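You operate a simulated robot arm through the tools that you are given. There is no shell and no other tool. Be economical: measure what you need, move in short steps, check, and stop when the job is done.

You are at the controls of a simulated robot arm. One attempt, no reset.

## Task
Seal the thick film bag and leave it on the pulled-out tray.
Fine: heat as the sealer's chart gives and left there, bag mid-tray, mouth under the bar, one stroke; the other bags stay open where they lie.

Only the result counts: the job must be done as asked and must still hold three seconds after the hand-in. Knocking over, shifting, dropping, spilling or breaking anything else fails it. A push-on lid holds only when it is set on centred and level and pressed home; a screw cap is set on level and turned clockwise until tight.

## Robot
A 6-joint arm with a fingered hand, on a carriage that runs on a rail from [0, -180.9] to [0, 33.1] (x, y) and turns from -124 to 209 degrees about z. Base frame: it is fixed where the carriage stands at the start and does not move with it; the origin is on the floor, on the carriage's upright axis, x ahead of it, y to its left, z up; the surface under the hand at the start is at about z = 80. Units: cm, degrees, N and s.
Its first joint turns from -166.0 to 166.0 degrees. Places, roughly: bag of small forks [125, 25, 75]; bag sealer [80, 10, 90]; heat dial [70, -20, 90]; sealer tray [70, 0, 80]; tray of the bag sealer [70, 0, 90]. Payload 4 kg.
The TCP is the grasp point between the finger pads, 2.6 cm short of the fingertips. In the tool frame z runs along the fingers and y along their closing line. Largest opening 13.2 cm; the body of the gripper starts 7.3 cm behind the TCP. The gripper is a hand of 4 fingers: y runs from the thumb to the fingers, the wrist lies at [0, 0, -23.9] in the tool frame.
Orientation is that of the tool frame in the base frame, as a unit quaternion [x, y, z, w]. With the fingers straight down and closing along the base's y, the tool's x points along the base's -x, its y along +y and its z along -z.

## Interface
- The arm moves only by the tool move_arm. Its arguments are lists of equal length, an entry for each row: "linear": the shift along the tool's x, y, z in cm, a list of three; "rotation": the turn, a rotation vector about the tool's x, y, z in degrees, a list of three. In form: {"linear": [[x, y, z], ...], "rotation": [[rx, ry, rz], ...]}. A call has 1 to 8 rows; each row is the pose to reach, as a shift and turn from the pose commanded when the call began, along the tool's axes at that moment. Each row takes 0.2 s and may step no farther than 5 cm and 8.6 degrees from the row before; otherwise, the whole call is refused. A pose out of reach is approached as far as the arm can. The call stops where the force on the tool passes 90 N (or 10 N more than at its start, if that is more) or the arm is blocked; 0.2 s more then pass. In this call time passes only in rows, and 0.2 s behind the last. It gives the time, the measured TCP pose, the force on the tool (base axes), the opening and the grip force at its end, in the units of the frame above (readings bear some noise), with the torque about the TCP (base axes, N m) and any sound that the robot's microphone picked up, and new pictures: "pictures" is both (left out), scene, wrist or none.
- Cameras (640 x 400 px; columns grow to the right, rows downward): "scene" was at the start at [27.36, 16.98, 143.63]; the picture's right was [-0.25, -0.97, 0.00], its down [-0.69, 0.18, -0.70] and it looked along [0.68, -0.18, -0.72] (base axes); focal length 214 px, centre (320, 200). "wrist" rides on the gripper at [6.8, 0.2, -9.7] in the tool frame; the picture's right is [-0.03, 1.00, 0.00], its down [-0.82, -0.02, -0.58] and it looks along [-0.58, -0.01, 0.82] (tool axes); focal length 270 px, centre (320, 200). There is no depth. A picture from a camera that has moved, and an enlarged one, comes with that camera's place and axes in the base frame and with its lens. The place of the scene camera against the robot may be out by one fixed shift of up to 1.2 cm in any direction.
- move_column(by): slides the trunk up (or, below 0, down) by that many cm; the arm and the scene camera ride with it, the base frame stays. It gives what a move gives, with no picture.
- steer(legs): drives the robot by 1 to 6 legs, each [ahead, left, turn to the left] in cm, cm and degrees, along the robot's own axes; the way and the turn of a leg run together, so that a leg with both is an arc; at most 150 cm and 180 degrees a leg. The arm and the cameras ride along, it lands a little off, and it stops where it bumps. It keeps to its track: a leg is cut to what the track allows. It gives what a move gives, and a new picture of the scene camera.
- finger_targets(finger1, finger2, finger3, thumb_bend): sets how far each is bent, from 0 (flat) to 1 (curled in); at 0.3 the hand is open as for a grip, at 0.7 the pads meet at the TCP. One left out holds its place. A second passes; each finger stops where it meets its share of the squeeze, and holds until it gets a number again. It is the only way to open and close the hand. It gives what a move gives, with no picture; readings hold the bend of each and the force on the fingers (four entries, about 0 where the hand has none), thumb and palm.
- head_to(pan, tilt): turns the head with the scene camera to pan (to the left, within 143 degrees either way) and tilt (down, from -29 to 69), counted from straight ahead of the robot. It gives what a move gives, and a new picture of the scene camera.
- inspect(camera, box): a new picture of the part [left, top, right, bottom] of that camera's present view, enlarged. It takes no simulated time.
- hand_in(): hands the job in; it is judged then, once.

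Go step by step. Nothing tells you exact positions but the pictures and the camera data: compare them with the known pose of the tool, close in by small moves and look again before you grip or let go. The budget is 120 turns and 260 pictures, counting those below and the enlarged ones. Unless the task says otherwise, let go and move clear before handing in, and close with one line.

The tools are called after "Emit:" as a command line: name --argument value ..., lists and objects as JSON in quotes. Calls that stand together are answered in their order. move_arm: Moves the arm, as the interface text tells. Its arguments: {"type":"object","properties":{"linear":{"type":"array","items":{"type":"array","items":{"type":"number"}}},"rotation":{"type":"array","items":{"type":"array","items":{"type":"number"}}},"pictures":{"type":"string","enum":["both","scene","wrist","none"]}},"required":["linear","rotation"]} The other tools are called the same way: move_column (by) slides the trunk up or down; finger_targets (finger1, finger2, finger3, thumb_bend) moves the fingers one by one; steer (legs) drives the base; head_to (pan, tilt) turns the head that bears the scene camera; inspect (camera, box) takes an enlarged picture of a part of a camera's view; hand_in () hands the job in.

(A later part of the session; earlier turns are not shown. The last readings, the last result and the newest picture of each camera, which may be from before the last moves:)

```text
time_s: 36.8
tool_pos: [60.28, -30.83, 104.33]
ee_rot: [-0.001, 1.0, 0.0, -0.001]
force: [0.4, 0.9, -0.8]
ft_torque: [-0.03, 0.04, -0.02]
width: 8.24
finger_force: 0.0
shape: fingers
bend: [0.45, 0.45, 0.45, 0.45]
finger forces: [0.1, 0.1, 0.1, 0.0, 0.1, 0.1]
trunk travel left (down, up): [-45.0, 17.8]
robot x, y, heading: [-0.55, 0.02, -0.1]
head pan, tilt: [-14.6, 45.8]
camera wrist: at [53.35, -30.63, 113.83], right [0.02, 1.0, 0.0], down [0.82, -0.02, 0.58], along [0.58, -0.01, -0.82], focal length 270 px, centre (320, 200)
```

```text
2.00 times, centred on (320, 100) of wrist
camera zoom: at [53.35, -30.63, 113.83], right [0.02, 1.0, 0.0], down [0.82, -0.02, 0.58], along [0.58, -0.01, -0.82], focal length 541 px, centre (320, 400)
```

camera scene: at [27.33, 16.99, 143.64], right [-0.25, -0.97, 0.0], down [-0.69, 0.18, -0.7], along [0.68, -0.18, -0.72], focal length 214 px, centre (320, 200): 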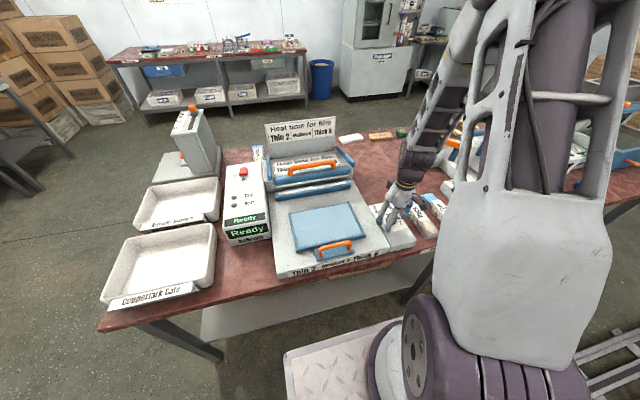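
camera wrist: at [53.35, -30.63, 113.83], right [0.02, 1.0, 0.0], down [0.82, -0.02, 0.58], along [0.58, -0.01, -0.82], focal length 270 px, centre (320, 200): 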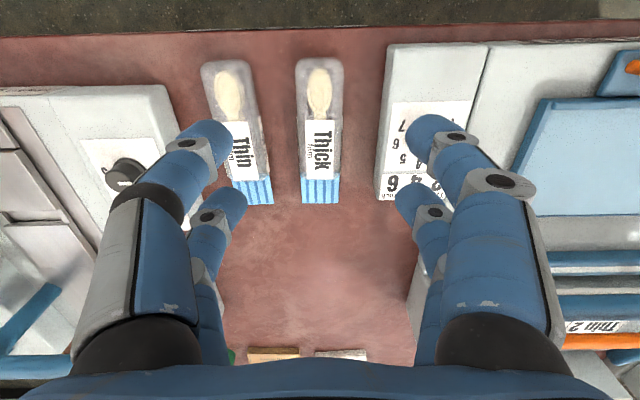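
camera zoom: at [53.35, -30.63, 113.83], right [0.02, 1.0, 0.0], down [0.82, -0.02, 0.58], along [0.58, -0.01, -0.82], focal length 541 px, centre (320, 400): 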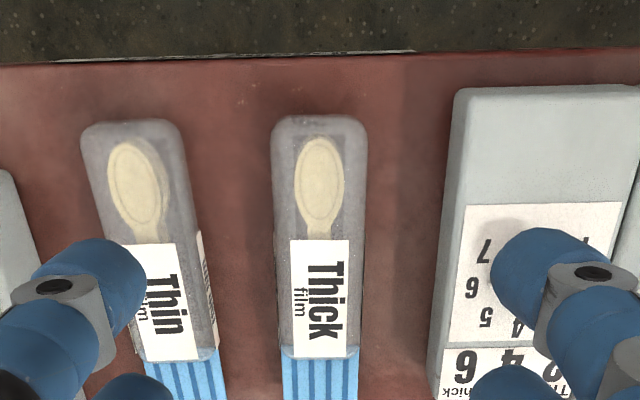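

Thick bag body spans x 57.8–71.7, y centred on -30.75, top about z 83. I descend around its middle.

Emit:
move_arm --linear '[[-2.2, 0, 4], [-4.5, 0.05, 8], [-4.5, 0.08, 12.5], [-4.5, 0.08, 16.8]]' --rotation '[[0, 0, 0], [0, 0, 0], [0, 0, 0], [0, 0, 0]]' --pictures "both"

Emit:
inspect --camera "scene" --box '[380, 150, 480, 250]'

```text
time_s: 37.8
tool_pos: [64.66, -30.49, 87.56]
ee_rot: [-0.001, 1.0, 0.0, 0.001]
force: [0.1, 0.5, 0.1]
ft_torque: [-0.01, -0.03, -0.04]
width: 8.27
finger_force: 0.0
shape: fingers
bend: [0.45, 0.45, 0.45, 0.45]
finger forces: [0.0, 0.1, 0.0, 0.1, 0.1, 0.0]
trunk travel left (down, up): [-45.0, 17.8]
robot x, y, heading: [0.05, -0.21, 0.0]
head pan, tilt: [-14.6, 45.8]
camera scene: at [27.32, 17.0, 143.64], right [-0.25, -0.97, 0.0], down [-0.69, 0.18, -0.7], along [0.68, -0.18, -0.72], focal length 214 px, centre (320, 200)
camera wrist: at [57.83, -30.31, 97.13], right [0.02, 1.0, 0.0], down [0.82, -0.02, 0.58], along [0.58, -0.01, -0.82], focal length 270 px, centre (320, 200)
```

scene: 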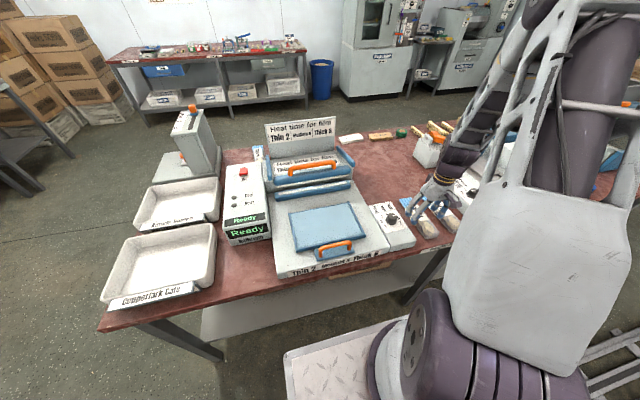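
wrist: 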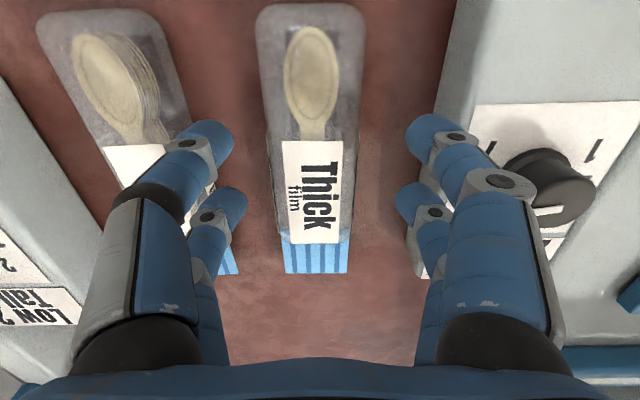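

```text
4.00 times, centred on (430, 200) of scene
camera zoom: at [27.32, 17.0, 143.64], right [-0.25, -0.97, 0.0], down [-0.69, 0.18, -0.7], along [0.68, -0.18, -0.72], focal length 858 px, centre (-120, 200)
```

zoom: 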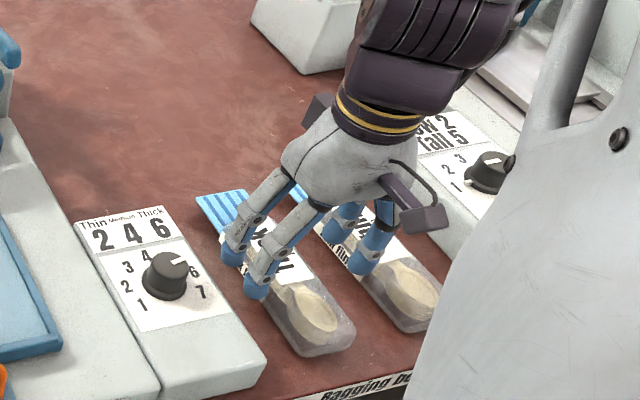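

Narrow the opening slightly to stay clear of the thin bag, then go down.

Emit:
finger_targets --finger1 0.475 --finger2 0.475 --finger3 0.475 --thumb_bend 0.475

Emit:
move_arm --linear '[[0, -0.2, 2], [0, -0.2, 4.2]]' --rotation '[[0, 0, 0], [0, 0, 0]]' --pictures "wrist"

Emit:
inspect --camera "scene" --box '[390, 170, 470, 250]'

```text
time_s: 38.8
tool_pos: [64.72, -30.54, 87.7]
ee_rot: [-0.001, 1.0, 0.002, -0.001]
force: [-0.4, -0.2, 0.0]
ft_torque: [0.0, -0.02, 0.0]
width: 7.67
finger_force: 0.0
shape: fingers
bend: [0.47, 0.47, 0.47, 0.47]
finger forces: [0.0, 0.1, 0.0, 0.1, 0.0, 0.0]
trunk travel left (down, up): [-45.0, 17.8]
robot x, y, heading: [0.35, -0.16, -0.1]
head pan, tilt: [-14.6, 45.8]
```

```text
time_s: 39.4
tool_pos: [64.63, -30.77, 83.42]
ee_rot: [-0.001, 1.0, 0.001, -0.001]
force: [0.4, 0.1, 0.4]
ft_torque: [0.0, 0.0, -0.04]
width: 7.67
finger_force: 0.0
shape: fingers
bend: [0.47, 0.47, 0.47, 0.47]
finger forces: [0.1, 0.0, 0.1, 0.0, 0.0, 0.1]
trunk travel left (down, up): [-45.0, 17.8]
robot x, y, heading: [-0.04, -0.19, -0.0]
head pan, tilt: [-14.6, 45.8]
camera wrist: at [57.78, -30.56, 92.89], right [0.02, 1.0, 0.0], down [0.82, -0.02, 0.58], along [0.58, -0.01, -0.82], focal length 270 px, centre (320, 200)
```

wrist: 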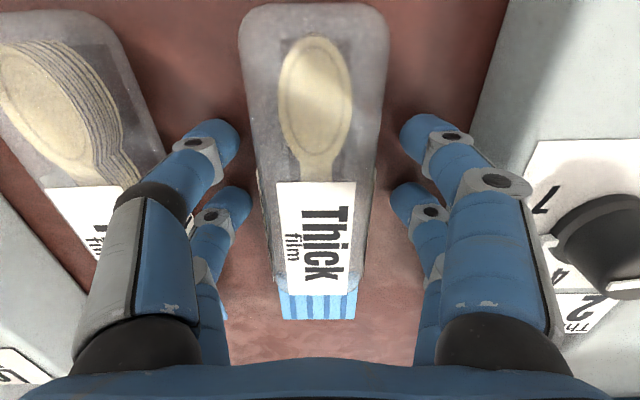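

```text
5.00 times, centred on (430, 210) of scene
camera zoom: at [27.34, 16.99, 143.64], right [-0.25, -0.97, 0.0], down [-0.69, 0.18, -0.7], along [0.68, -0.18, -0.72], focal length 1072 px, centre (-230, 150)
```

zoom: 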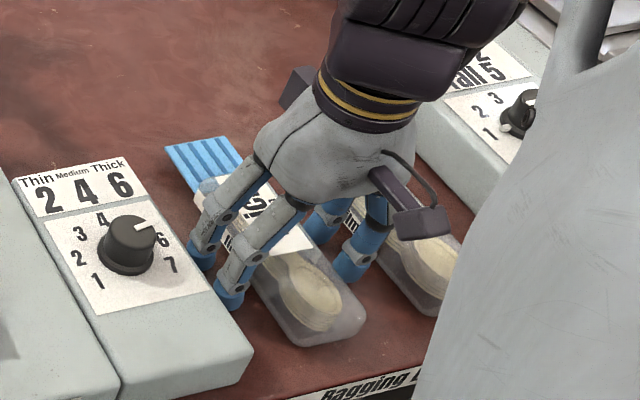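

Straddled well. Close on the bag.

Emit:
move_arm --linear '[[0, -0.1, 0.3]]' --rotation '[[0, 0, 0]]' --pictures "none"

Emit:
finger_targets --finger1 0.62 --finger2 0.62 --finger3 0.62 --thumb_bend 0.62

Emit:
inspect --camera "wrist" --box '[160, 0, 480, 320]'

```text
time_s: 39.8
tool_pos: [64.72, -30.85, 83.24]
ee_rot: [-0.001, 1.0, 0.001, -0.001]
force: [-3.6, 2.7, 25.8]
ft_torque: [-0.16, 0.06, 0.02]
width: 7.69
finger_force: 12.8
shape: fingers
bend: [0.47, 0.46, 0.48, 0.47]
finger forces: [5.5, 4.8, 9.1, 0.0, 6.0, 0.0]
trunk travel left (down, up): [-45.0, 17.8]
robot x, y, heading: [-0.0, -0.05, -0.2]
head pan, tilt: [-14.6, 45.8]
```

```text
time_s: 40.8
tool_pos: [64.72, -30.81, 83.09]
ee_rot: [0.0, 1.0, 0.0, 0.001]
force: [6.0, 6.7, 46.5]
ft_torque: [1.47, -0.34, -0.21]
width: 5.06
finger_force: 30.8
shape: fingers
bend: [0.56, 0.56, 0.58, 0.6]
finger forces: [23.9, 21.4, 11.0, 0.0, 4.5, 0.0]
trunk travel left (down, up): [-45.0, 17.8]
robot x, y, heading: [-0.08, 0.11, -0.0]
head pan, tilt: [-14.6, 45.8]
```

```text
1.25 times, centred on (320, 160) of wrist
camera zoom: at [57.8, -30.63, 92.7], right [0.02, 1.0, 0.0], down [0.82, -0.02, 0.58], along [0.58, -0.01, -0.82], focal length 338 px, centre (320, 250)
```

zoom: 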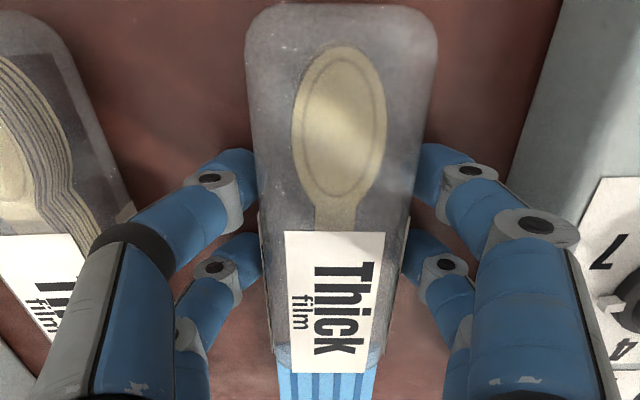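

Gripped, though the tips press on the table; I'll lift gently and check the bag follows.

Emit:
move_arm --linear '[[0, 0, -0.4], [0, 0, -0.8]]' --rotation '[[0, 0, 0], [0, 0, 0]]' --pictures "none"

Emit:
move_arm --linear '[[0, 0, -1], [0, 0, -3]]' --rotation '[[0, 0, 0], [0, 0, 0]]'

Emit:
inspect --camera "scene" --box '[380, 160, 480, 260]'

```text
time_s: 41.4
tool_pos: [64.51, -30.85, 83.8]
ee_rot: [-0.001, 1.0, 0.002, -0.003]
force: [0.0, -0.2, 0.0]
ft_torque: [-0.01, 0.02, -0.01]
width: 5.04
finger_force: 12.0
shape: fingers
bend: [0.55, 0.55, 0.56, 0.59]
finger forces: [6.2, 5.9, 5.4, 0.0, 6.6, 0.0]
trunk travel left (down, up): [-45.0, 17.8]
robot x, y, heading: [0.17, -0.42, 0.1]
head pan, tilt: [-14.6, 45.8]
```

```text
time_s: 42.0
tool_pos: [64.6, -30.8, 86.84]
ee_rot: [-0.001, 1.0, 0.001, -0.001]
force: [0.5, -0.3, -0.3]
ft_torque: [0.0, 0.03, -0.02]
width: 5.04
finger_force: 12.0
shape: fingers
bend: [0.55, 0.55, 0.56, 0.59]
finger forces: [6.4, 5.8, 5.5, 0.0, 6.7, 0.0]
trunk travel left (down, up): [-45.0, 17.8]
robot x, y, heading: [-0.28, -0.4, 0.2]
head pan, tilt: [-14.6, 45.8]
camera scene: at [27.38, 16.97, 143.63], right [-0.25, -0.97, 0.0], down [-0.69, 0.18, -0.7], along [0.67, -0.18, -0.72], focal length 214 px, centre (320, 200)
camera wrist: at [57.78, -30.62, 96.34], right [0.02, 1.0, 0.0], down [0.82, -0.02, 0.58], along [0.58, -0.01, -0.82], focal length 270 px, centre (320, 200)
```

scene: 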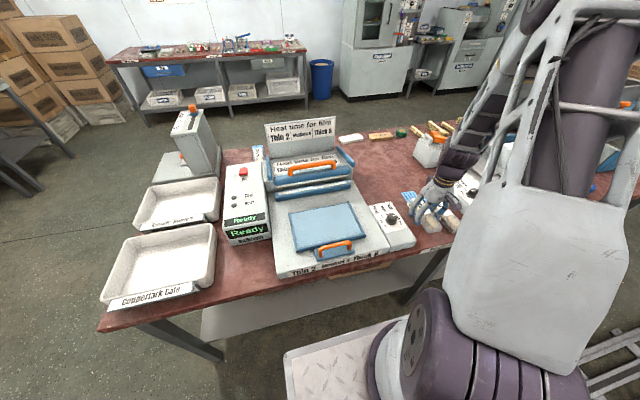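
wrist: 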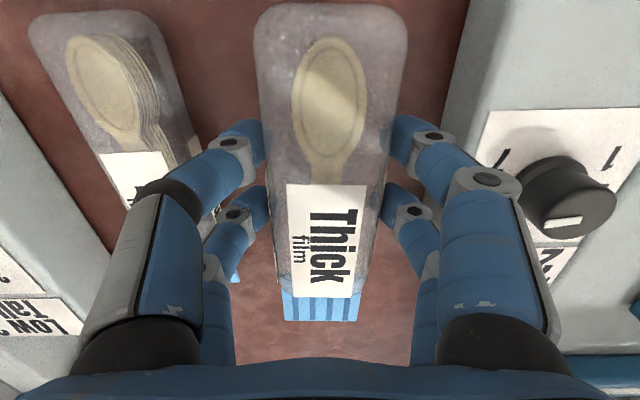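

```text
4.00 times, centred on (430, 210) of scene
camera zoom: at [27.38, 16.97, 143.63], right [-0.25, -0.97, 0.0], down [-0.69, 0.18, -0.7], along [0.67, -0.18, -0.72], focal length 858 px, centre (-120, 160)
```

zoom: 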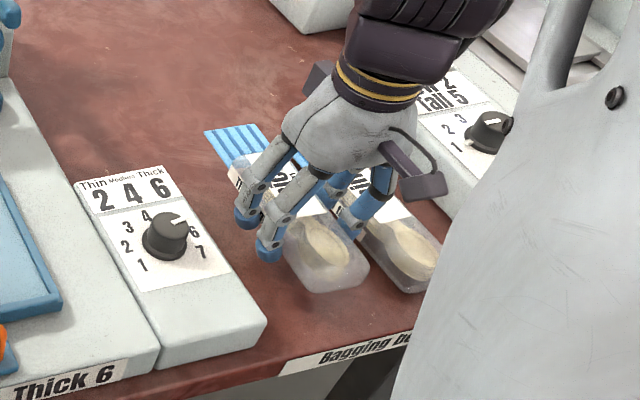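

The bag follows. I'll raise it and carry it above the tray centre (69.9, 4.15).

Emit:
move_arm --linear '[[0, 0, -4.5], [0, 0, -9], [-0.8, 4, -11], [-1.8, 8.8, -11], [-2.7, 13.6, -11], [-3.6, 18.4, -11], [-4.5, 23.2, -11]]' --rotation '[[0, 0, 0], [0, 0, 0], [0, 0, 0], [0, 0, 0], [0, 0, 0], [0, 0, 0], [0, 0, 0]]' --pictures "none"

Emit:
move_arm --linear '[[-0.3, 4, 0], [-0.6, 8, 0], [-0.8, 11.75, 0]]' --rotation '[[0, 0, 0], [0, 0, 0], [0, 0, 0]]'

```text
time_s: 43.6
tool_pos: [69.19, -7.77, 97.85]
ee_rot: [0.0, 1.0, 0.002, 0.0]
force: [-0.3, -0.7, -0.7]
ft_torque: [0.02, -0.01, 0.0]
width: 5.04
finger_force: 12.2
shape: fingers
bend: [0.55, 0.55, 0.56, 0.59]
finger forces: [6.1, 5.9, 5.5, 0.0, 6.7, 0.1]
trunk travel left (down, up): [-45.0, 17.8]
robot x, y, heading: [0.29, -0.36, 0.2]
head pan, tilt: [-14.6, 45.8]
```

```text
time_s: 44.4
tool_pos: [69.84, 3.98, 97.66]
ee_rot: [-0.001, 1.0, 0.0, -0.001]
force: [-0.5, -0.1, -0.5]
ft_torque: [-0.01, -0.01, 0.0]
width: 5.06
finger_force: 11.7
shape: fingers
bend: [0.55, 0.55, 0.56, 0.59]
finger forces: [6.2, 6.0, 5.4, 0.0, 6.8, 0.1]
trunk travel left (down, up): [-45.0, 17.8]
robot x, y, heading: [0.03, -0.08, 0.1]
head pan, tilt: [-14.6, 45.8]
camera scene: at [27.36, 16.95, 143.64], right [-0.25, -0.97, 0.0], down [-0.69, 0.18, -0.7], along [0.68, -0.18, -0.72], focal length 214 px, centre (320, 200)
camera wrist: at [62.94, 4.22, 107.37], right [0.02, 1.0, 0.0], down [0.82, -0.02, 0.58], along [0.58, -0.01, -0.82], focal length 270 px, centre (320, 200)
```

scene: 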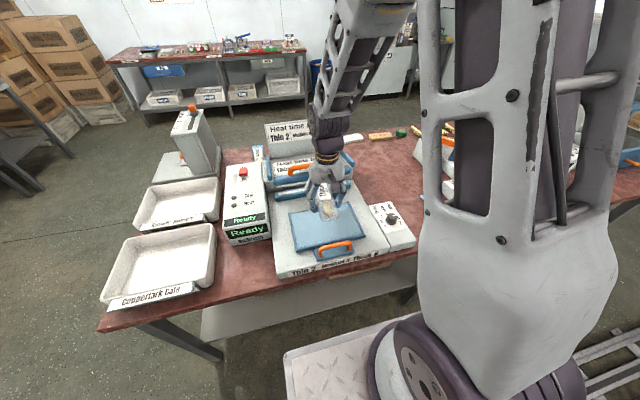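
wrist: 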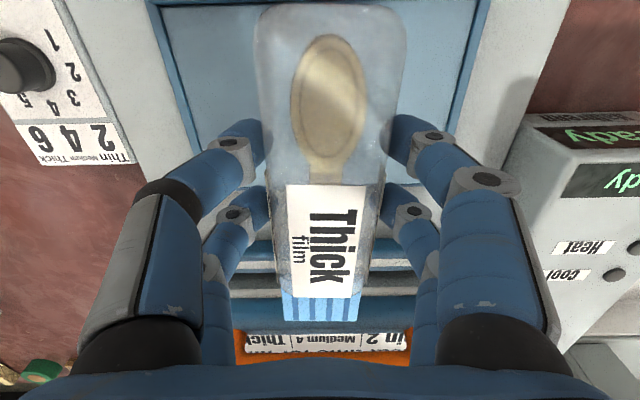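

The bag hangs over the tray centre, yawed about 1.7°. I straighten it and lower to just above the tray.

Emit:
move_arm --linear '[[0, 0, 3], [0, 0, 6], [0, 0, 8.2]]' --rotation '[[0, 0, -0.5], [0, 0, -1], [0, 0, -1.6]]'

Emit:
inspect --camera "scene" --box '[260, 150, 380, 270]'

```text
time_s: 45.2
tool_pos: [69.83, 4.13, 89.68]
ee_rot: [-0.015, 1.0, 0.001, 0.0]
force: [-0.1, -0.3, 0.9]
ft_torque: [-0.01, 0.0, 0.0]
width: 5.05
finger_force: 11.9
shape: fingers
bend: [0.55, 0.55, 0.56, 0.59]
finger forces: [6.3, 5.9, 5.3, 0.1, 6.7, 0.0]
trunk travel left (down, up): [-45.0, 17.8]
robot x, y, heading: [0.09, -0.15, -0.0]
head pan, tilt: [-14.6, 45.8]
camera scene: at [27.33, 16.98, 143.64], right [-0.25, -0.97, 0.0], down [-0.69, 0.18, -0.7], along [0.68, -0.18, -0.72], focal length 214 px, centre (320, 200)
camera wrist: at [62.98, 4.06, 99.17], right [0.0, 1.0, 0.0], down [0.82, 0.0, 0.58], along [0.58, 0.0, -0.82], focal length 270 px, centre (320, 200)
```

scene: 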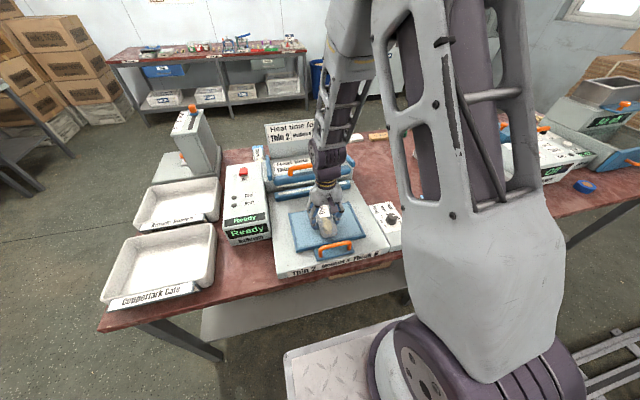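
wrist: 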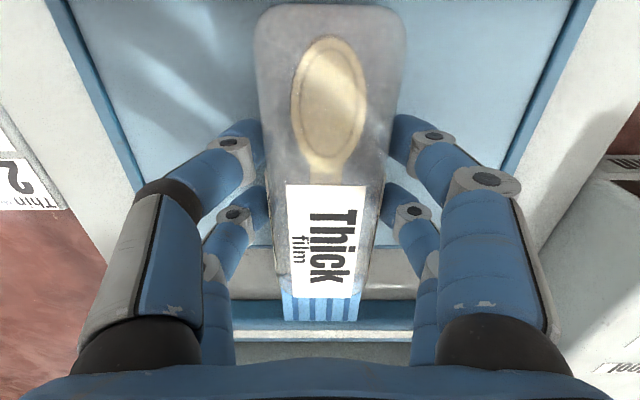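

```text
3.33 times, centred on (320, 210) of scene
camera zoom: at [27.33, 16.98, 143.64], right [-0.25, -0.97, 0.0], down [-0.69, 0.18, -0.7], along [0.68, -0.18, -0.72], focal length 715 px, centre (320, 167)
```

zoom: 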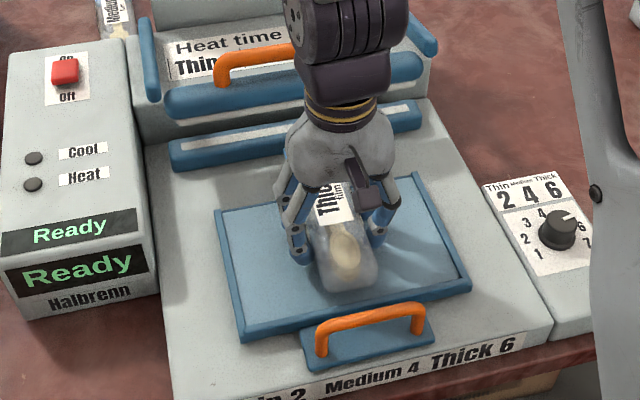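

Centred on the tray. Lower until contact.

Emit:
move_arm --linear '[[0, 0, 1.2], [0, 0, 1.9]]' --rotation '[[0, 0, 0], [0, 0, 0]]' --pictures "none"

Emit:
inspect --camera "scene" --box '[280, 180, 360, 260]'

```text
time_s: 45.9
tool_pos: [70.53, 4.16, 88.56]
ee_rot: [-0.015, 1.0, 0.001, 0.011]
force: [1.1, 0.4, 44.6]
ft_torque: [-0.13, 0.64, 0.07]
width: 5.07
finger_force: 33.4
shape: fingers
bend: [0.58, 0.56, 0.57, 0.6]
finger forces: [23.2, 8.6, 10.6, 0.0, 25.3, 0.0]
trunk travel left (down, up): [-45.0, 17.8]
robot x, y, heading: [0.03, 0.38, 0.2]
head pan, tilt: [-14.6, 45.8]
stopped in row 2: the force on the tool passed its limit at 95 N (the readings are from after the stop); the commanded pose is now the measured one
```

```text
5.00 times, centred on (320, 220) of scene
camera zoom: at [27.21, 16.97, 143.66], right [-0.25, -0.97, 0.0], down [-0.69, 0.18, -0.7], along [0.68, -0.18, -0.72], focal length 1072 px, centre (320, 100)
```

zoom: 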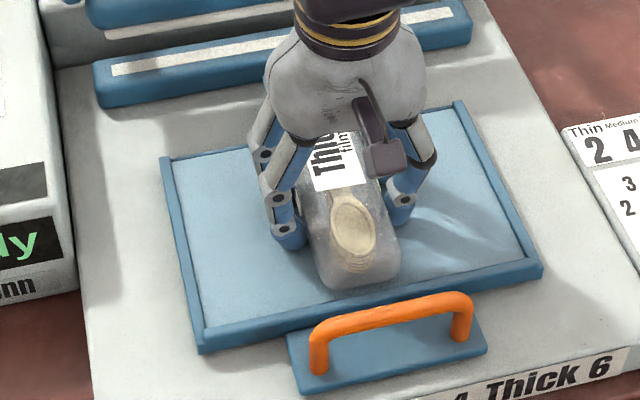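

Contact with the tray. I ease up slightly, level the hand and look.

Emit:
move_arm --linear '[[0, 0, -0.4], [0, 0, -0.6]]' --rotation '[[0, 0.6, 0], [0, 1.26, 0]]'

```text
time_s: 46.5
tool_pos: [70.23, 4.15, 88.76]
ee_rot: [-0.015, 1.0, 0.001, -0.006]
force: [-0.4, 0.1, -0.6]
ft_torque: [-0.01, -0.01, -0.01]
width: 5.01
finger_force: 11.4
shape: fingers
bend: [0.55, 0.56, 0.56, 0.59]
finger forces: [6.0, 5.7, 5.0, 0.1, 6.5, 0.0]
trunk travel left (down, up): [-45.0, 17.8]
robot x, y, heading: [-0.11, -0.15, -0.3]
head pan, tilt: [-14.6, 45.8]
camera scene: at [27.37, 16.98, 143.61], right [-0.25, -0.97, 0.0], down [-0.69, 0.18, -0.7], along [0.68, -0.18, -0.72], focal length 214 px, centre (320, 200)
camera wrist: at [63.49, 4.11, 98.27], right [0.0, 1.0, 0.0], down [0.82, 0.0, 0.57], along [0.57, 0.0, -0.82], focal length 270 px, centre (320, 200)
```

scene: 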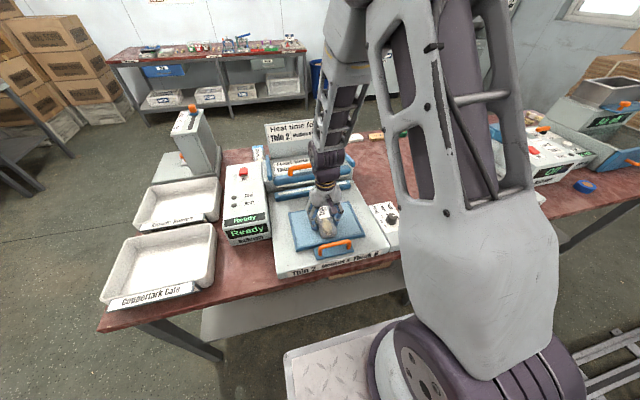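
wrist: 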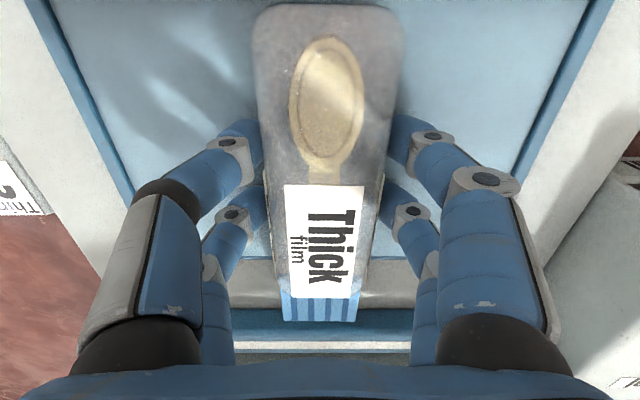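

The bag sits well. I lower a hair, move 0.3 cm back towards the robot to mid-tray, and release.

Emit:
move_arm --linear '[[0.3, 0, 0], [0.3, 0, 0.3]]' --rotation '[[0, 0, 0], [0, -0.6, 0]]' --pictures "none"

```text
time_s: 47.1
tool_pos: [70.12, 4.05, 88.57]
ee_rot: [-0.015, 1.0, 0.001, 0.0]
force: [-0.9, -0.9, 7.7]
ft_torque: [-0.06, -0.05, 0.0]
width: 5.02
finger_force: 15.6
shape: fingers
bend: [0.55, 0.56, 0.57, 0.59]
finger forces: [8.1, 7.1, 9.7, 0.1, 6.4, 0.0]
trunk travel left (down, up): [-45.0, 17.8]
robot x, y, heading: [0.16, -0.21, 0.1]
head pan, tilt: [-14.6, 45.8]
```

Light contact with the tray floor (8 N). Release and rise.

Emit:
finger_targets --finger1 0.46 --finger2 0.46 --finger3 0.46 --thumb_bend 0.46

Emit:
move_arm --linear '[[0, 0, -3], [0, 0, -7], [1.5, 0, -11], [4, 0, -15], [7, 0, -18]]' --rotation '[[0, 0, 0], [0, 0, 0], [0, 0, 0], [0, 0, 0], [0, 0, 0]]'

Emit:
inspect --camera "wrist" --box '[200, 0, 440, 240]'

Emit:
inspect --camera "scene" --box '[250, 120, 380, 270]'

```text
time_s: 48.1
tool_pos: [70.11, 4.12, 88.42]
ee_rot: [-0.014, 1.0, 0.0, 0.001]
force: [0.1, 2.7, 13.6]
ft_torque: [-0.51, -0.28, 0.08]
width: 7.91
finger_force: 7.3
shape: fingers
bend: [0.46, 0.46, 0.51, 0.46]
finger forces: [0.1, 0.1, 13.5, 0.0, 0.3, 0.0]
trunk travel left (down, up): [-45.0, 17.8]
robot x, y, heading: [-0.23, 0.05, 0.1]
head pan, tilt: [-14.6, 45.8]
```

```text
time_s: 49.3
tool_pos: [63.03, 3.9, 106.47]
ee_rot: [-0.015, 1.0, 0.001, 0.0]
force: [0.7, -0.3, -0.1]
ft_torque: [-0.01, 0.07, 0.01]
width: 7.89
finger_force: 0.2
shape: fingers
bend: [0.46, 0.46, 0.46, 0.46]
finger forces: [0.0, 0.0, 0.0, 0.0, 0.1, 0.1]
trunk travel left (down, up): [-45.0, 17.8]
robot x, y, heading: [0.23, -0.21, -0.1]
head pan, tilt: [-14.6, 45.8]
camera scene: at [27.44, 16.98, 143.61], right [-0.25, -0.97, 0.0], down [-0.69, 0.18, -0.7], along [0.67, -0.18, -0.72], focal length 214 px, centre (320, 200)
camera wrist: at [56.14, 3.92, 115.95], right [0.0, 1.0, 0.0], down [0.82, 0.0, 0.58], along [0.58, 0.0, -0.82], focal length 270 px, centre (320, 200)
```

scene: 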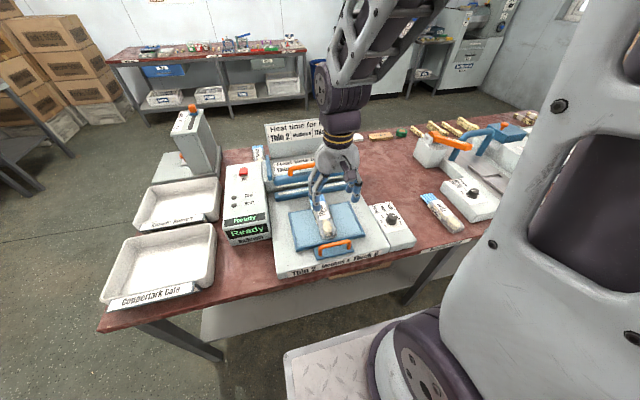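
wrist: 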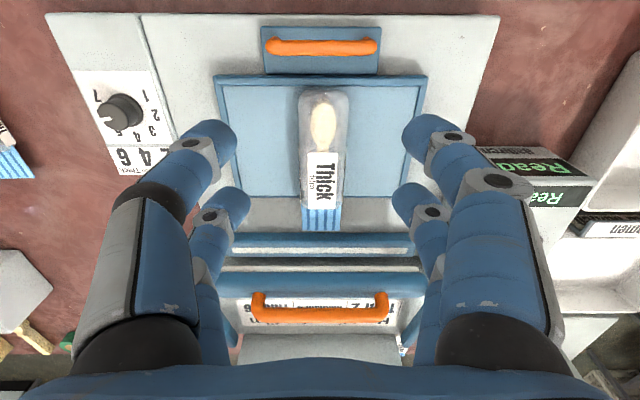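

```text
1.67 times, centred on (320, 120) of wrist
camera zoom: at [56.14, 3.92, 115.95], right [0.0, 1.0, 0.0], down [0.82, 0.0, 0.58], along [0.58, 0.0, -0.82], focal length 450 px, centre (320, 333)
```

zoom: 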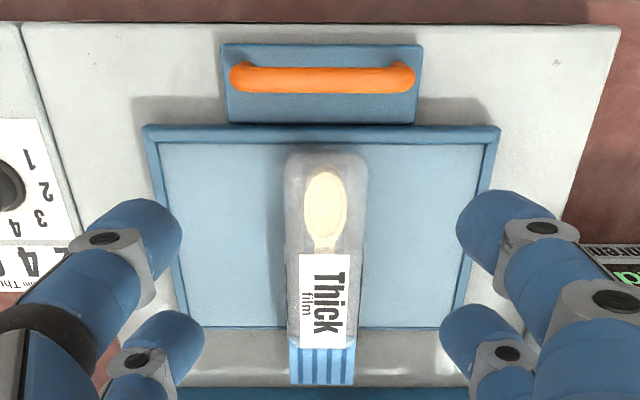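

```text
2.67 times, centred on (315, 195) of scene
camera zoom: at [27.44, 16.98, 143.61], right [-0.25, -0.97, 0.0], down [-0.69, 0.18, -0.7], along [0.67, -0.18, -0.72], focal length 572 px, centre (333, 213)
```

zoom: 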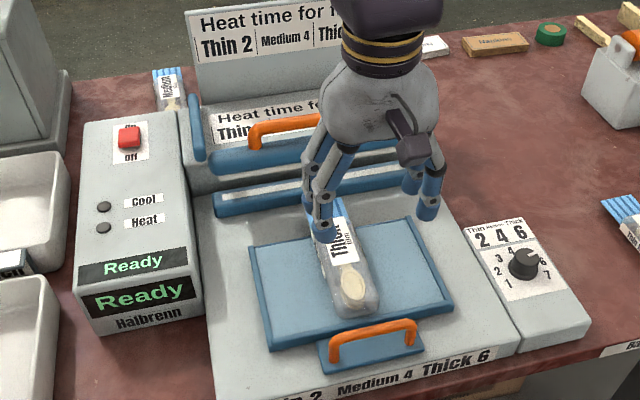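

The bag lies mid-tray with its mouth beyond the open far edge. Next I turn the hand 90° above the tray handle (59.2, 4.15) to grip it.

Emit:
move_arm --linear '[[0.5, 0, 0], [1, 0.1, 0], [1.5, 0.1, 0], [2, 0.2, 0], [2.5, 0.2, 0], [3, 0.2, 0], [3.5, 0.2, 0], [3.9, 0.2, 0]]' --rotation '[[0, 0, 8.4], [0, 0, 16.8], [0, 0, 25.2], [0, 0, 33.6], [0, 0, 42], [0, 0, 50.4], [0, 0, 58.8], [0, 0, 67.2]]' --pictures "none"

Emit:
finger_targets --finger1 0.53 --finger2 0.53 --finger3 0.53 --thumb_bend 0.53

Emit:
move_arm --linear '[[0, 0, 2], [0, 0, 4], [0, 0, 6]]' --rotation '[[0, 0, 8.2], [0, 0, 16.4], [0, 0, 24.5]]'

Emit:
inspect --camera "scene" --box '[270, 170, 390, 290]'

```text
time_s: 51.1
tool_pos: [59.19, 3.89, 106.58]
ee_rot: [0.543, 0.84, 0.002, 0.0]
force: [-0.4, -0.6, -1.0]
ft_torque: [0.0, 0.0, 0.03]
width: 7.88
finger_force: 0.1
shape: fingers
bend: [0.46, 0.46, 0.46, 0.46]
finger forces: [0.1, 0.0, 0.1, 0.0, 0.0, 0.0]
trunk travel left (down, up): [-45.0, 17.8]
robot x, y, heading: [0.09, 0.01, -0.2]
head pan, tilt: [-14.6, 45.8]
```

```text
time_s: 52.1
tool_pos: [59.08, 4.04, 106.59]
ee_rot: [0.54, 0.841, 0.001, 0.0]
force: [1.4, 0.5, 0.2]
ft_torque: [0.02, 0.02, -0.02]
width: 5.63
finger_force: 0.1
shape: fingers
bend: [0.53, 0.53, 0.53, 0.53]
finger forces: [0.1, 0.0, 0.1, 0.1, 0.0, 0.0]
trunk travel left (down, up): [-45.0, 17.8]
robot x, y, heading: [-0.0, 0.07, -0.1]
head pan, tilt: [-14.6, 45.8]
```

```text
time_s: 52.9
tool_pos: [58.92, 4.02, 100.42]
ee_rot: [0.707, 0.707, 0.001, 0.0]
force: [0.1, -0.3, 0.1]
ft_torque: [0.01, 0.01, 0.02]
width: 5.64
finger_force: 0.0
shape: fingers
bend: [0.53, 0.53, 0.53, 0.53]
finger forces: [0.0, 0.0, 0.0, 0.0, 0.0, 0.1]
trunk travel left (down, up): [-45.0, 17.8]
robot x, y, heading: [0.05, -0.13, -0.2]
head pan, tilt: [-14.6, 45.8]
camera scene: at [27.33, 16.97, 143.64], right [-0.25, -0.97, 0.0], down [-0.69, 0.18, -0.7], along [0.68, -0.18, -0.72], focal length 214 px, centre (320, 200)
camera wrist: at [59.31, 10.85, 109.99], right [1.0, -0.03, 0.0], down [-0.02, -0.82, 0.58], along [-0.01, -0.58, -0.82], focal length 270 px, centre (320, 200)
```

scene: 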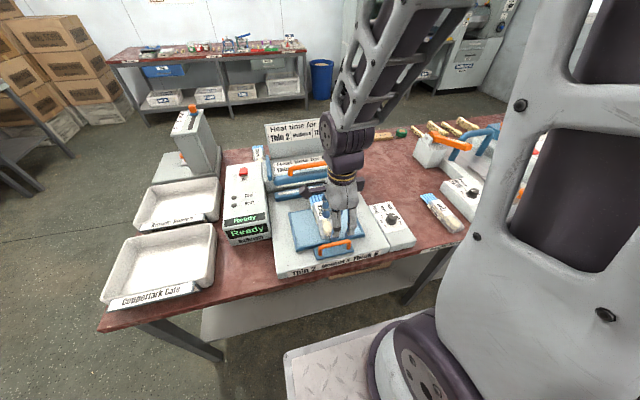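
wrist: 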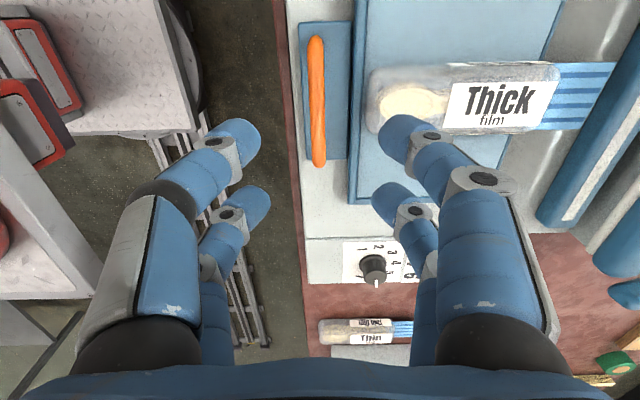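

```text
3.33 times, centred on (330, 230) of scene
camera zoom: at [27.33, 16.97, 143.64], right [-0.25, -0.97, 0.0], down [-0.69, 0.18, -0.7], along [0.68, -0.18, -0.72], focal length 715 px, centre (287, 100)
```

zoom: 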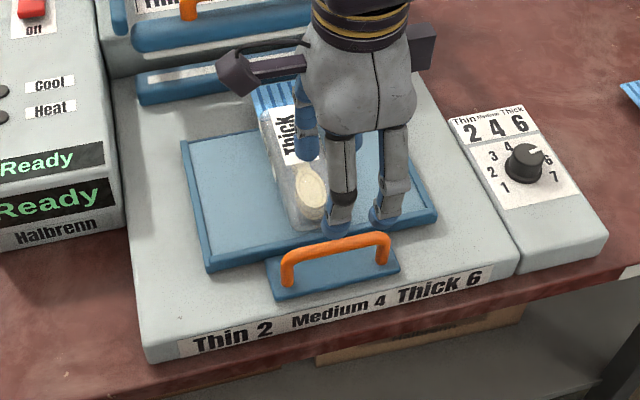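

The handle is at x≈59.0, y from -1 to 9.3, but the tray lip and bag are too close behind it for a front-back grip. I'll instead straddle the whole handle lengthwise at yaw 0 with the hand wide open.

Emit:
move_arm --linear '[[0, 0, 0], [0, 0, 0], [0, 0, 0], [0, 0, 0], [0, 0, 0], [0, 0, 0], [0, 0, 0], [0, 0, 0]]' --rotation '[[0, 0, -8.5], [0, 0, -17], [0, 0, -25.5], [0, 0, -34], [0, 0, -42.5], [0, 0, -51], [0, 0, -59.5], [0, 0, -68]]' --pictures "none"

Emit:
finger_targets --finger1 0.31 --finger2 0.31 --finger3 0.31 --thumb_bend 0.31

Emit:
move_arm --linear '[[0, 0, 2], [0, 0, 4], [0, 0, 6]]' --rotation '[[0, 0, -7.5], [0, 0, -15], [0, 0, -22]]'

Emit:
inspect --camera "wrist" --box '[200, 60, 440, 260]'

```text
time_s: 54.7
tool_pos: [59.15, 3.96, 100.61]
ee_rot: [0.19, 0.982, 0.0, 0.001]
force: [0.4, 0.0, -1.0]
ft_torque: [-0.01, -0.01, 0.0]
width: 5.62
finger_force: 0.1
shape: fingers
bend: [0.53, 0.53, 0.53, 0.53]
finger forces: [0.1, 0.1, 0.0, 0.1, 0.0, 0.0]
trunk travel left (down, up): [-45.0, 17.8]
robot x, y, heading: [-0.24, 0.02, 0.2]
head pan, tilt: [-14.6, 45.8]
```

```text
time_s: 55.7
tool_pos: [59.04, 3.94, 100.57]
ee_rot: [0.191, 0.982, 0.001, 0.0]
force: [0.5, 0.0, 0.0]
ft_torque: [-0.04, -0.01, -0.03]
width: 12.93
finger_force: 0.0
shape: fingers
bend: [0.31, 0.31, 0.31, 0.31]
finger forces: [0.0, 0.0, 0.1, 0.0, 0.0, 0.1]
trunk travel left (down, up): [-45.0, 17.8]
robot x, y, heading: [-0.52, -0.2, -0.1]
head pan, tilt: [-14.6, 45.8]
```

```text
time_s: 56.5
tool_pos: [59.06, 4.0, 94.56]
ee_rot: [-0.001, 1.0, 0.001, 0.001]
force: [-1.3, -0.4, -0.2]
ft_torque: [0.0, -0.01, 0.02]
width: 12.87
finger_force: 0.1
shape: fingers
bend: [0.31, 0.31, 0.31, 0.31]
finger forces: [0.0, 0.1, 0.0, 0.0, 0.1, 0.0]
trunk travel left (down, up): [-45.0, 17.8]
robot x, y, heading: [-0.13, 0.14, -0.1]
head pan, tilt: [-14.6, 45.8]
camera scene: at [27.33, 16.97, 143.64], right [-0.25, -0.97, 0.0], down [-0.69, 0.18, -0.7], along [0.68, -0.18, -0.72], focal length 214 px, centre (320, 200)
camera wrist: at [52.21, 4.19, 104.0], right [0.02, 1.0, 0.0], down [0.82, -0.02, 0.58], along [0.58, -0.01, -0.82], focal length 270 px, centre (320, 200)
```

scene: 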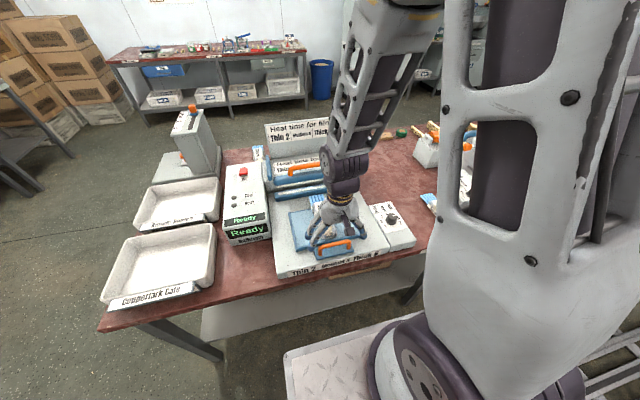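
wrist: 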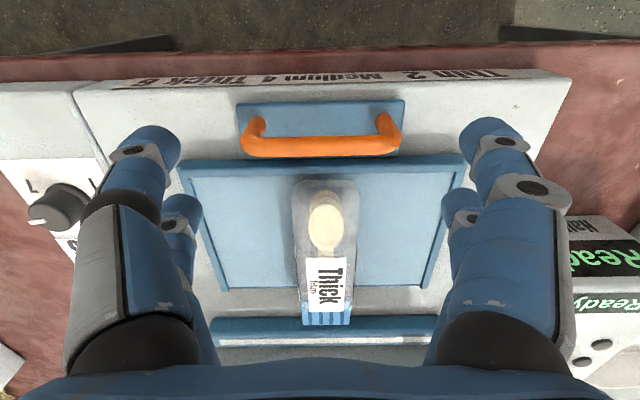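

```text
2.00 times, centred on (320, 160) of wrist
camera zoom: at [52.21, 4.19, 104.0], right [0.02, 1.0, 0.0], down [0.82, -0.02, 0.58], along [0.58, -0.01, -0.82], focal length 541 px, centre (320, 280)
```

zoom: 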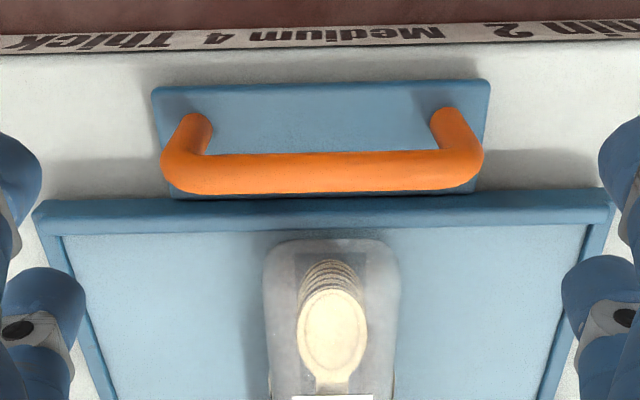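

The handle bar is at z≈88.7, y from -0.6 to 9. Descend to straddle it with the tips above the lip level, then close on its ends.

Emit:
move_arm --linear '[[0.3, 0.15, 3], [0.3, 0.15, 5.2]]' --rotation '[[0, 0, 0], [0, 0, 0]]'

Emit:
inspect --camera "scene" --box '[270, 190, 390, 290]'

```text
time_s: 57.1
tool_pos: [58.67, 4.25, 89.29]
ee_rot: [0.0, 1.0, 0.0, 0.0]
force: [-0.1, -0.2, 0.1]
ft_torque: [-0.01, -0.04, 0.04]
width: 12.92
finger_force: 0.1
shape: fingers
bend: [0.31, 0.31, 0.31, 0.31]
finger forces: [0.0, 0.0, 0.0, 0.0, 0.1, 0.0]
trunk travel left (down, up): [-45.0, 17.8]
robot x, y, heading: [0.04, 0.19, -0.1]
head pan, tilt: [-14.6, 45.8]
camera scene: at [27.33, 16.97, 143.64], right [-0.25, -0.97, 0.0], down [-0.69, 0.18, -0.7], along [0.68, -0.18, -0.72], focal length 214 px, centre (320, 200)
camera wrist: at [51.89, 4.41, 98.77], right [0.03, 1.0, 0.0], down [0.82, -0.02, 0.58], along [0.58, -0.01, -0.82], focal length 270 px, centre (320, 200)
```

scene: 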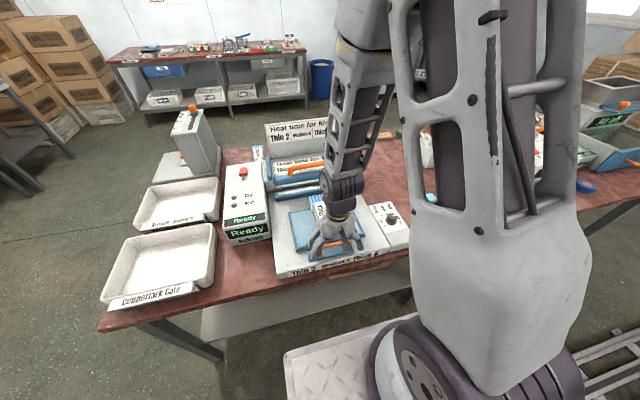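
wrist: 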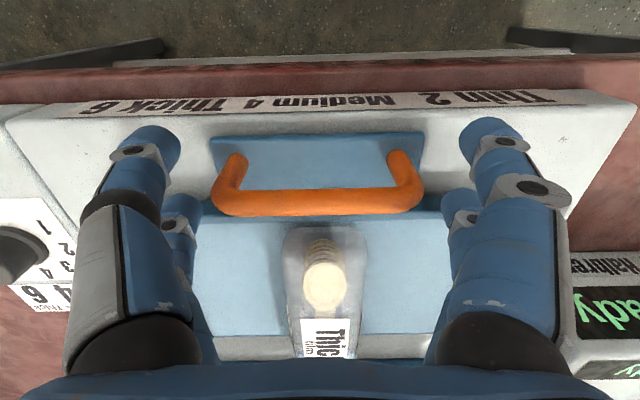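

```text
4.00 times, centred on (330, 240) of scene
camera zoom: at [27.33, 16.97, 143.64], right [-0.25, -0.97, 0.0], down [-0.69, 0.18, -0.7], along [0.68, -0.18, -0.72], focal length 858 px, centre (280, 40)
```

zoom: 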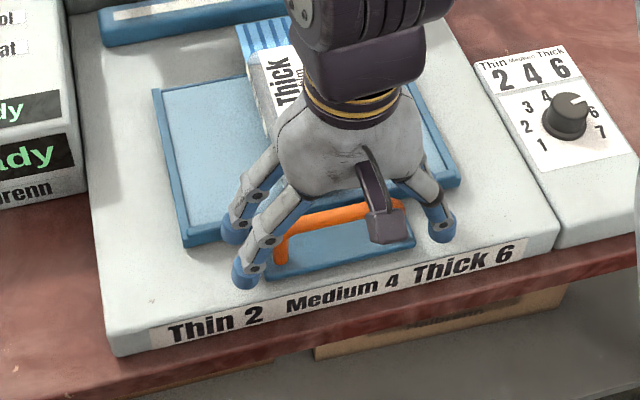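

Straddled. Close on the handle ends.

Emit:
finger_targets --finger1 0.43 --finger2 0.43 --finger3 0.43 --thumb_bend 0.43

Emit:
inspect --camera "wrist" --box '[120, 80, 520, 360]'

Emit:
inspect --camera "scene" --box '[270, 190, 390, 290]'

```text
time_s: 58.1
tool_pos: [58.9, 4.16, 89.27]
ee_rot: [0.0, 1.0, 0.001, 0.0]
force: [-0.3, 0.5, 0.0]
ft_torque: [-0.02, -0.02, 0.01]
width: 9.04
finger_force: 0.2
shape: fingers
bend: [0.43, 0.43, 0.43, 0.43]
finger forces: [0.0, 0.0, 0.1, 0.0, 0.1, 0.0]
trunk travel left (down, up): [-45.0, 17.8]
robot x, y, heading: [0.01, -0.23, 0.0]
head pan, tilt: [-14.6, 45.8]
```

```text
1.43 times, centred on (320, 220) of wrist
camera zoom: at [51.93, 4.41, 98.78], right [0.03, 1.0, 0.0], down [0.82, -0.02, 0.58], along [0.58, -0.01, -0.82], focal length 386 px, centre (320, 171)
```

zoom: 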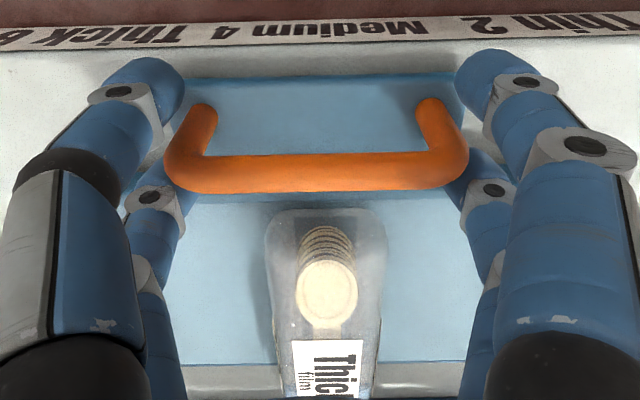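

```text
4.00 times, centred on (330, 240) of scene
camera zoom: at [27.36, 16.98, 143.63], right [-0.25, -0.97, 0.0], down [-0.69, 0.18, -0.7], along [0.68, -0.18, -0.72], focal length 858 px, centre (280, 40)
```

zoom: 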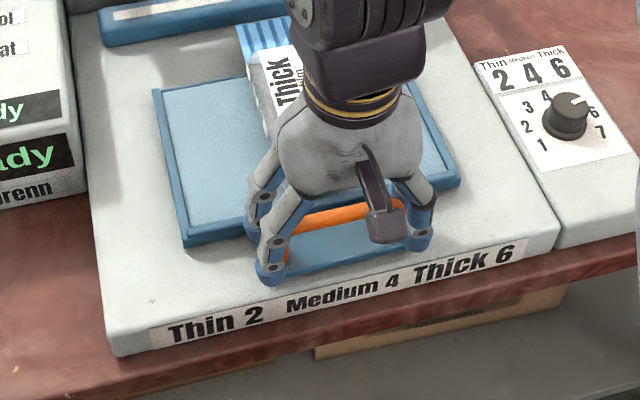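

The handle posts nest between the front and back fingertips — a positive hold both ways. Close a bit more and push the tray in.

Emit:
finger_targets --finger1 0.47 --finger2 0.47 --finger3 0.47 --thumb_bend 0.47

Emit:
move_arm --linear '[[-0.7, 0, 0], [-1.4, 0, 0], [-2.1, 0, 0], [-2.8, 0, 0]]' --rotation '[[0, 0, 0], [0, 0, 0], [0, 0, 0], [0, 0, 0]]'

Emit:
inspect --camera "scene" --box '[270, 160, 390, 280]'

```text
time_s: 59.1
tool_pos: [58.91, 4.25, 89.29]
ee_rot: [0.0, 1.0, 0.001, 0.0]
force: [0.6, 0.3, -0.1]
ft_torque: [0.0, 0.04, 0.0]
width: 7.68
finger_force: 0.0
shape: fingers
bend: [0.47, 0.47, 0.47, 0.47]
finger forces: [0.1, 0.1, 0.0, 0.0, 0.1, 0.0]
trunk travel left (down, up): [-45.0, 17.8]
robot x, y, heading: [0.15, 0.02, -0.1]
head pan, tilt: [-14.6, 45.8]
```

```text
time_s: 60.1
tool_pos: [61.66, 4.14, 89.18]
ee_rot: [0.0, 1.0, 0.0, 0.001]
force: [-0.3, -0.2, 0.0]
ft_torque: [0.03, 0.0, -0.02]
width: 7.66
finger_force: 0.7
shape: fingers
bend: [0.47, 0.47, 0.47, 0.47]
finger forces: [0.3, 0.0, 0.0, 0.1, 0.2, 0.0]
trunk travel left (down, up): [-45.0, 17.8]
robot x, y, heading: [-0.14, -0.31, -0.1]
head pan, tilt: [-14.6, 45.8]
camera scene: at [27.35, 16.98, 143.63], right [-0.25, -0.97, 0.0], down [-0.69, 0.18, -0.7], along [0.68, -0.18, -0.72], focal length 214 px, centre (320, 200)
camera wrist: at [54.76, 4.35, 98.8], right [0.03, 1.0, 0.0], down [0.82, -0.02, 0.58], along [0.58, -0.01, -0.82], focal length 270 px, centre (320, 200)
```

scene: 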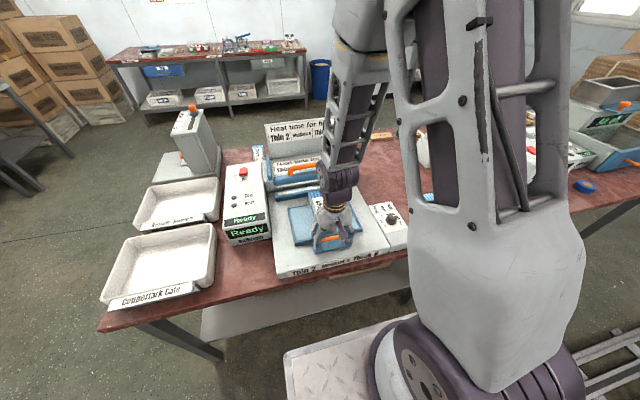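
wrist: 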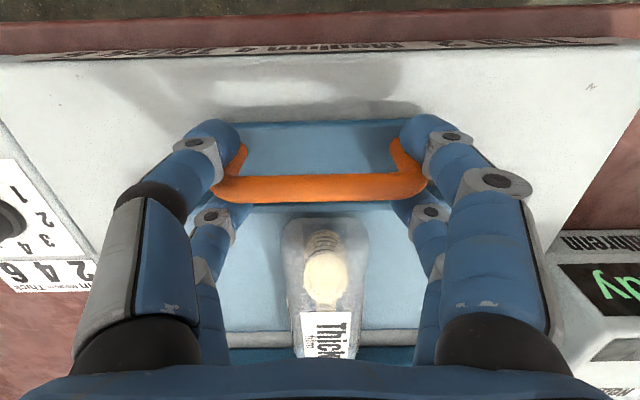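

```text
3.33 times, centred on (330, 220) of scene
camera zoom: at [27.35, 16.98, 143.63], right [-0.25, -0.97, 0.0], down [-0.69, 0.18, -0.7], along [0.68, -0.18, -0.72], focal length 715 px, centre (287, 133)
```

zoom: 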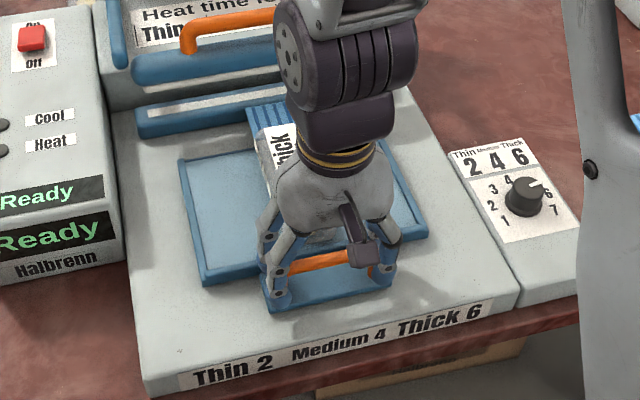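

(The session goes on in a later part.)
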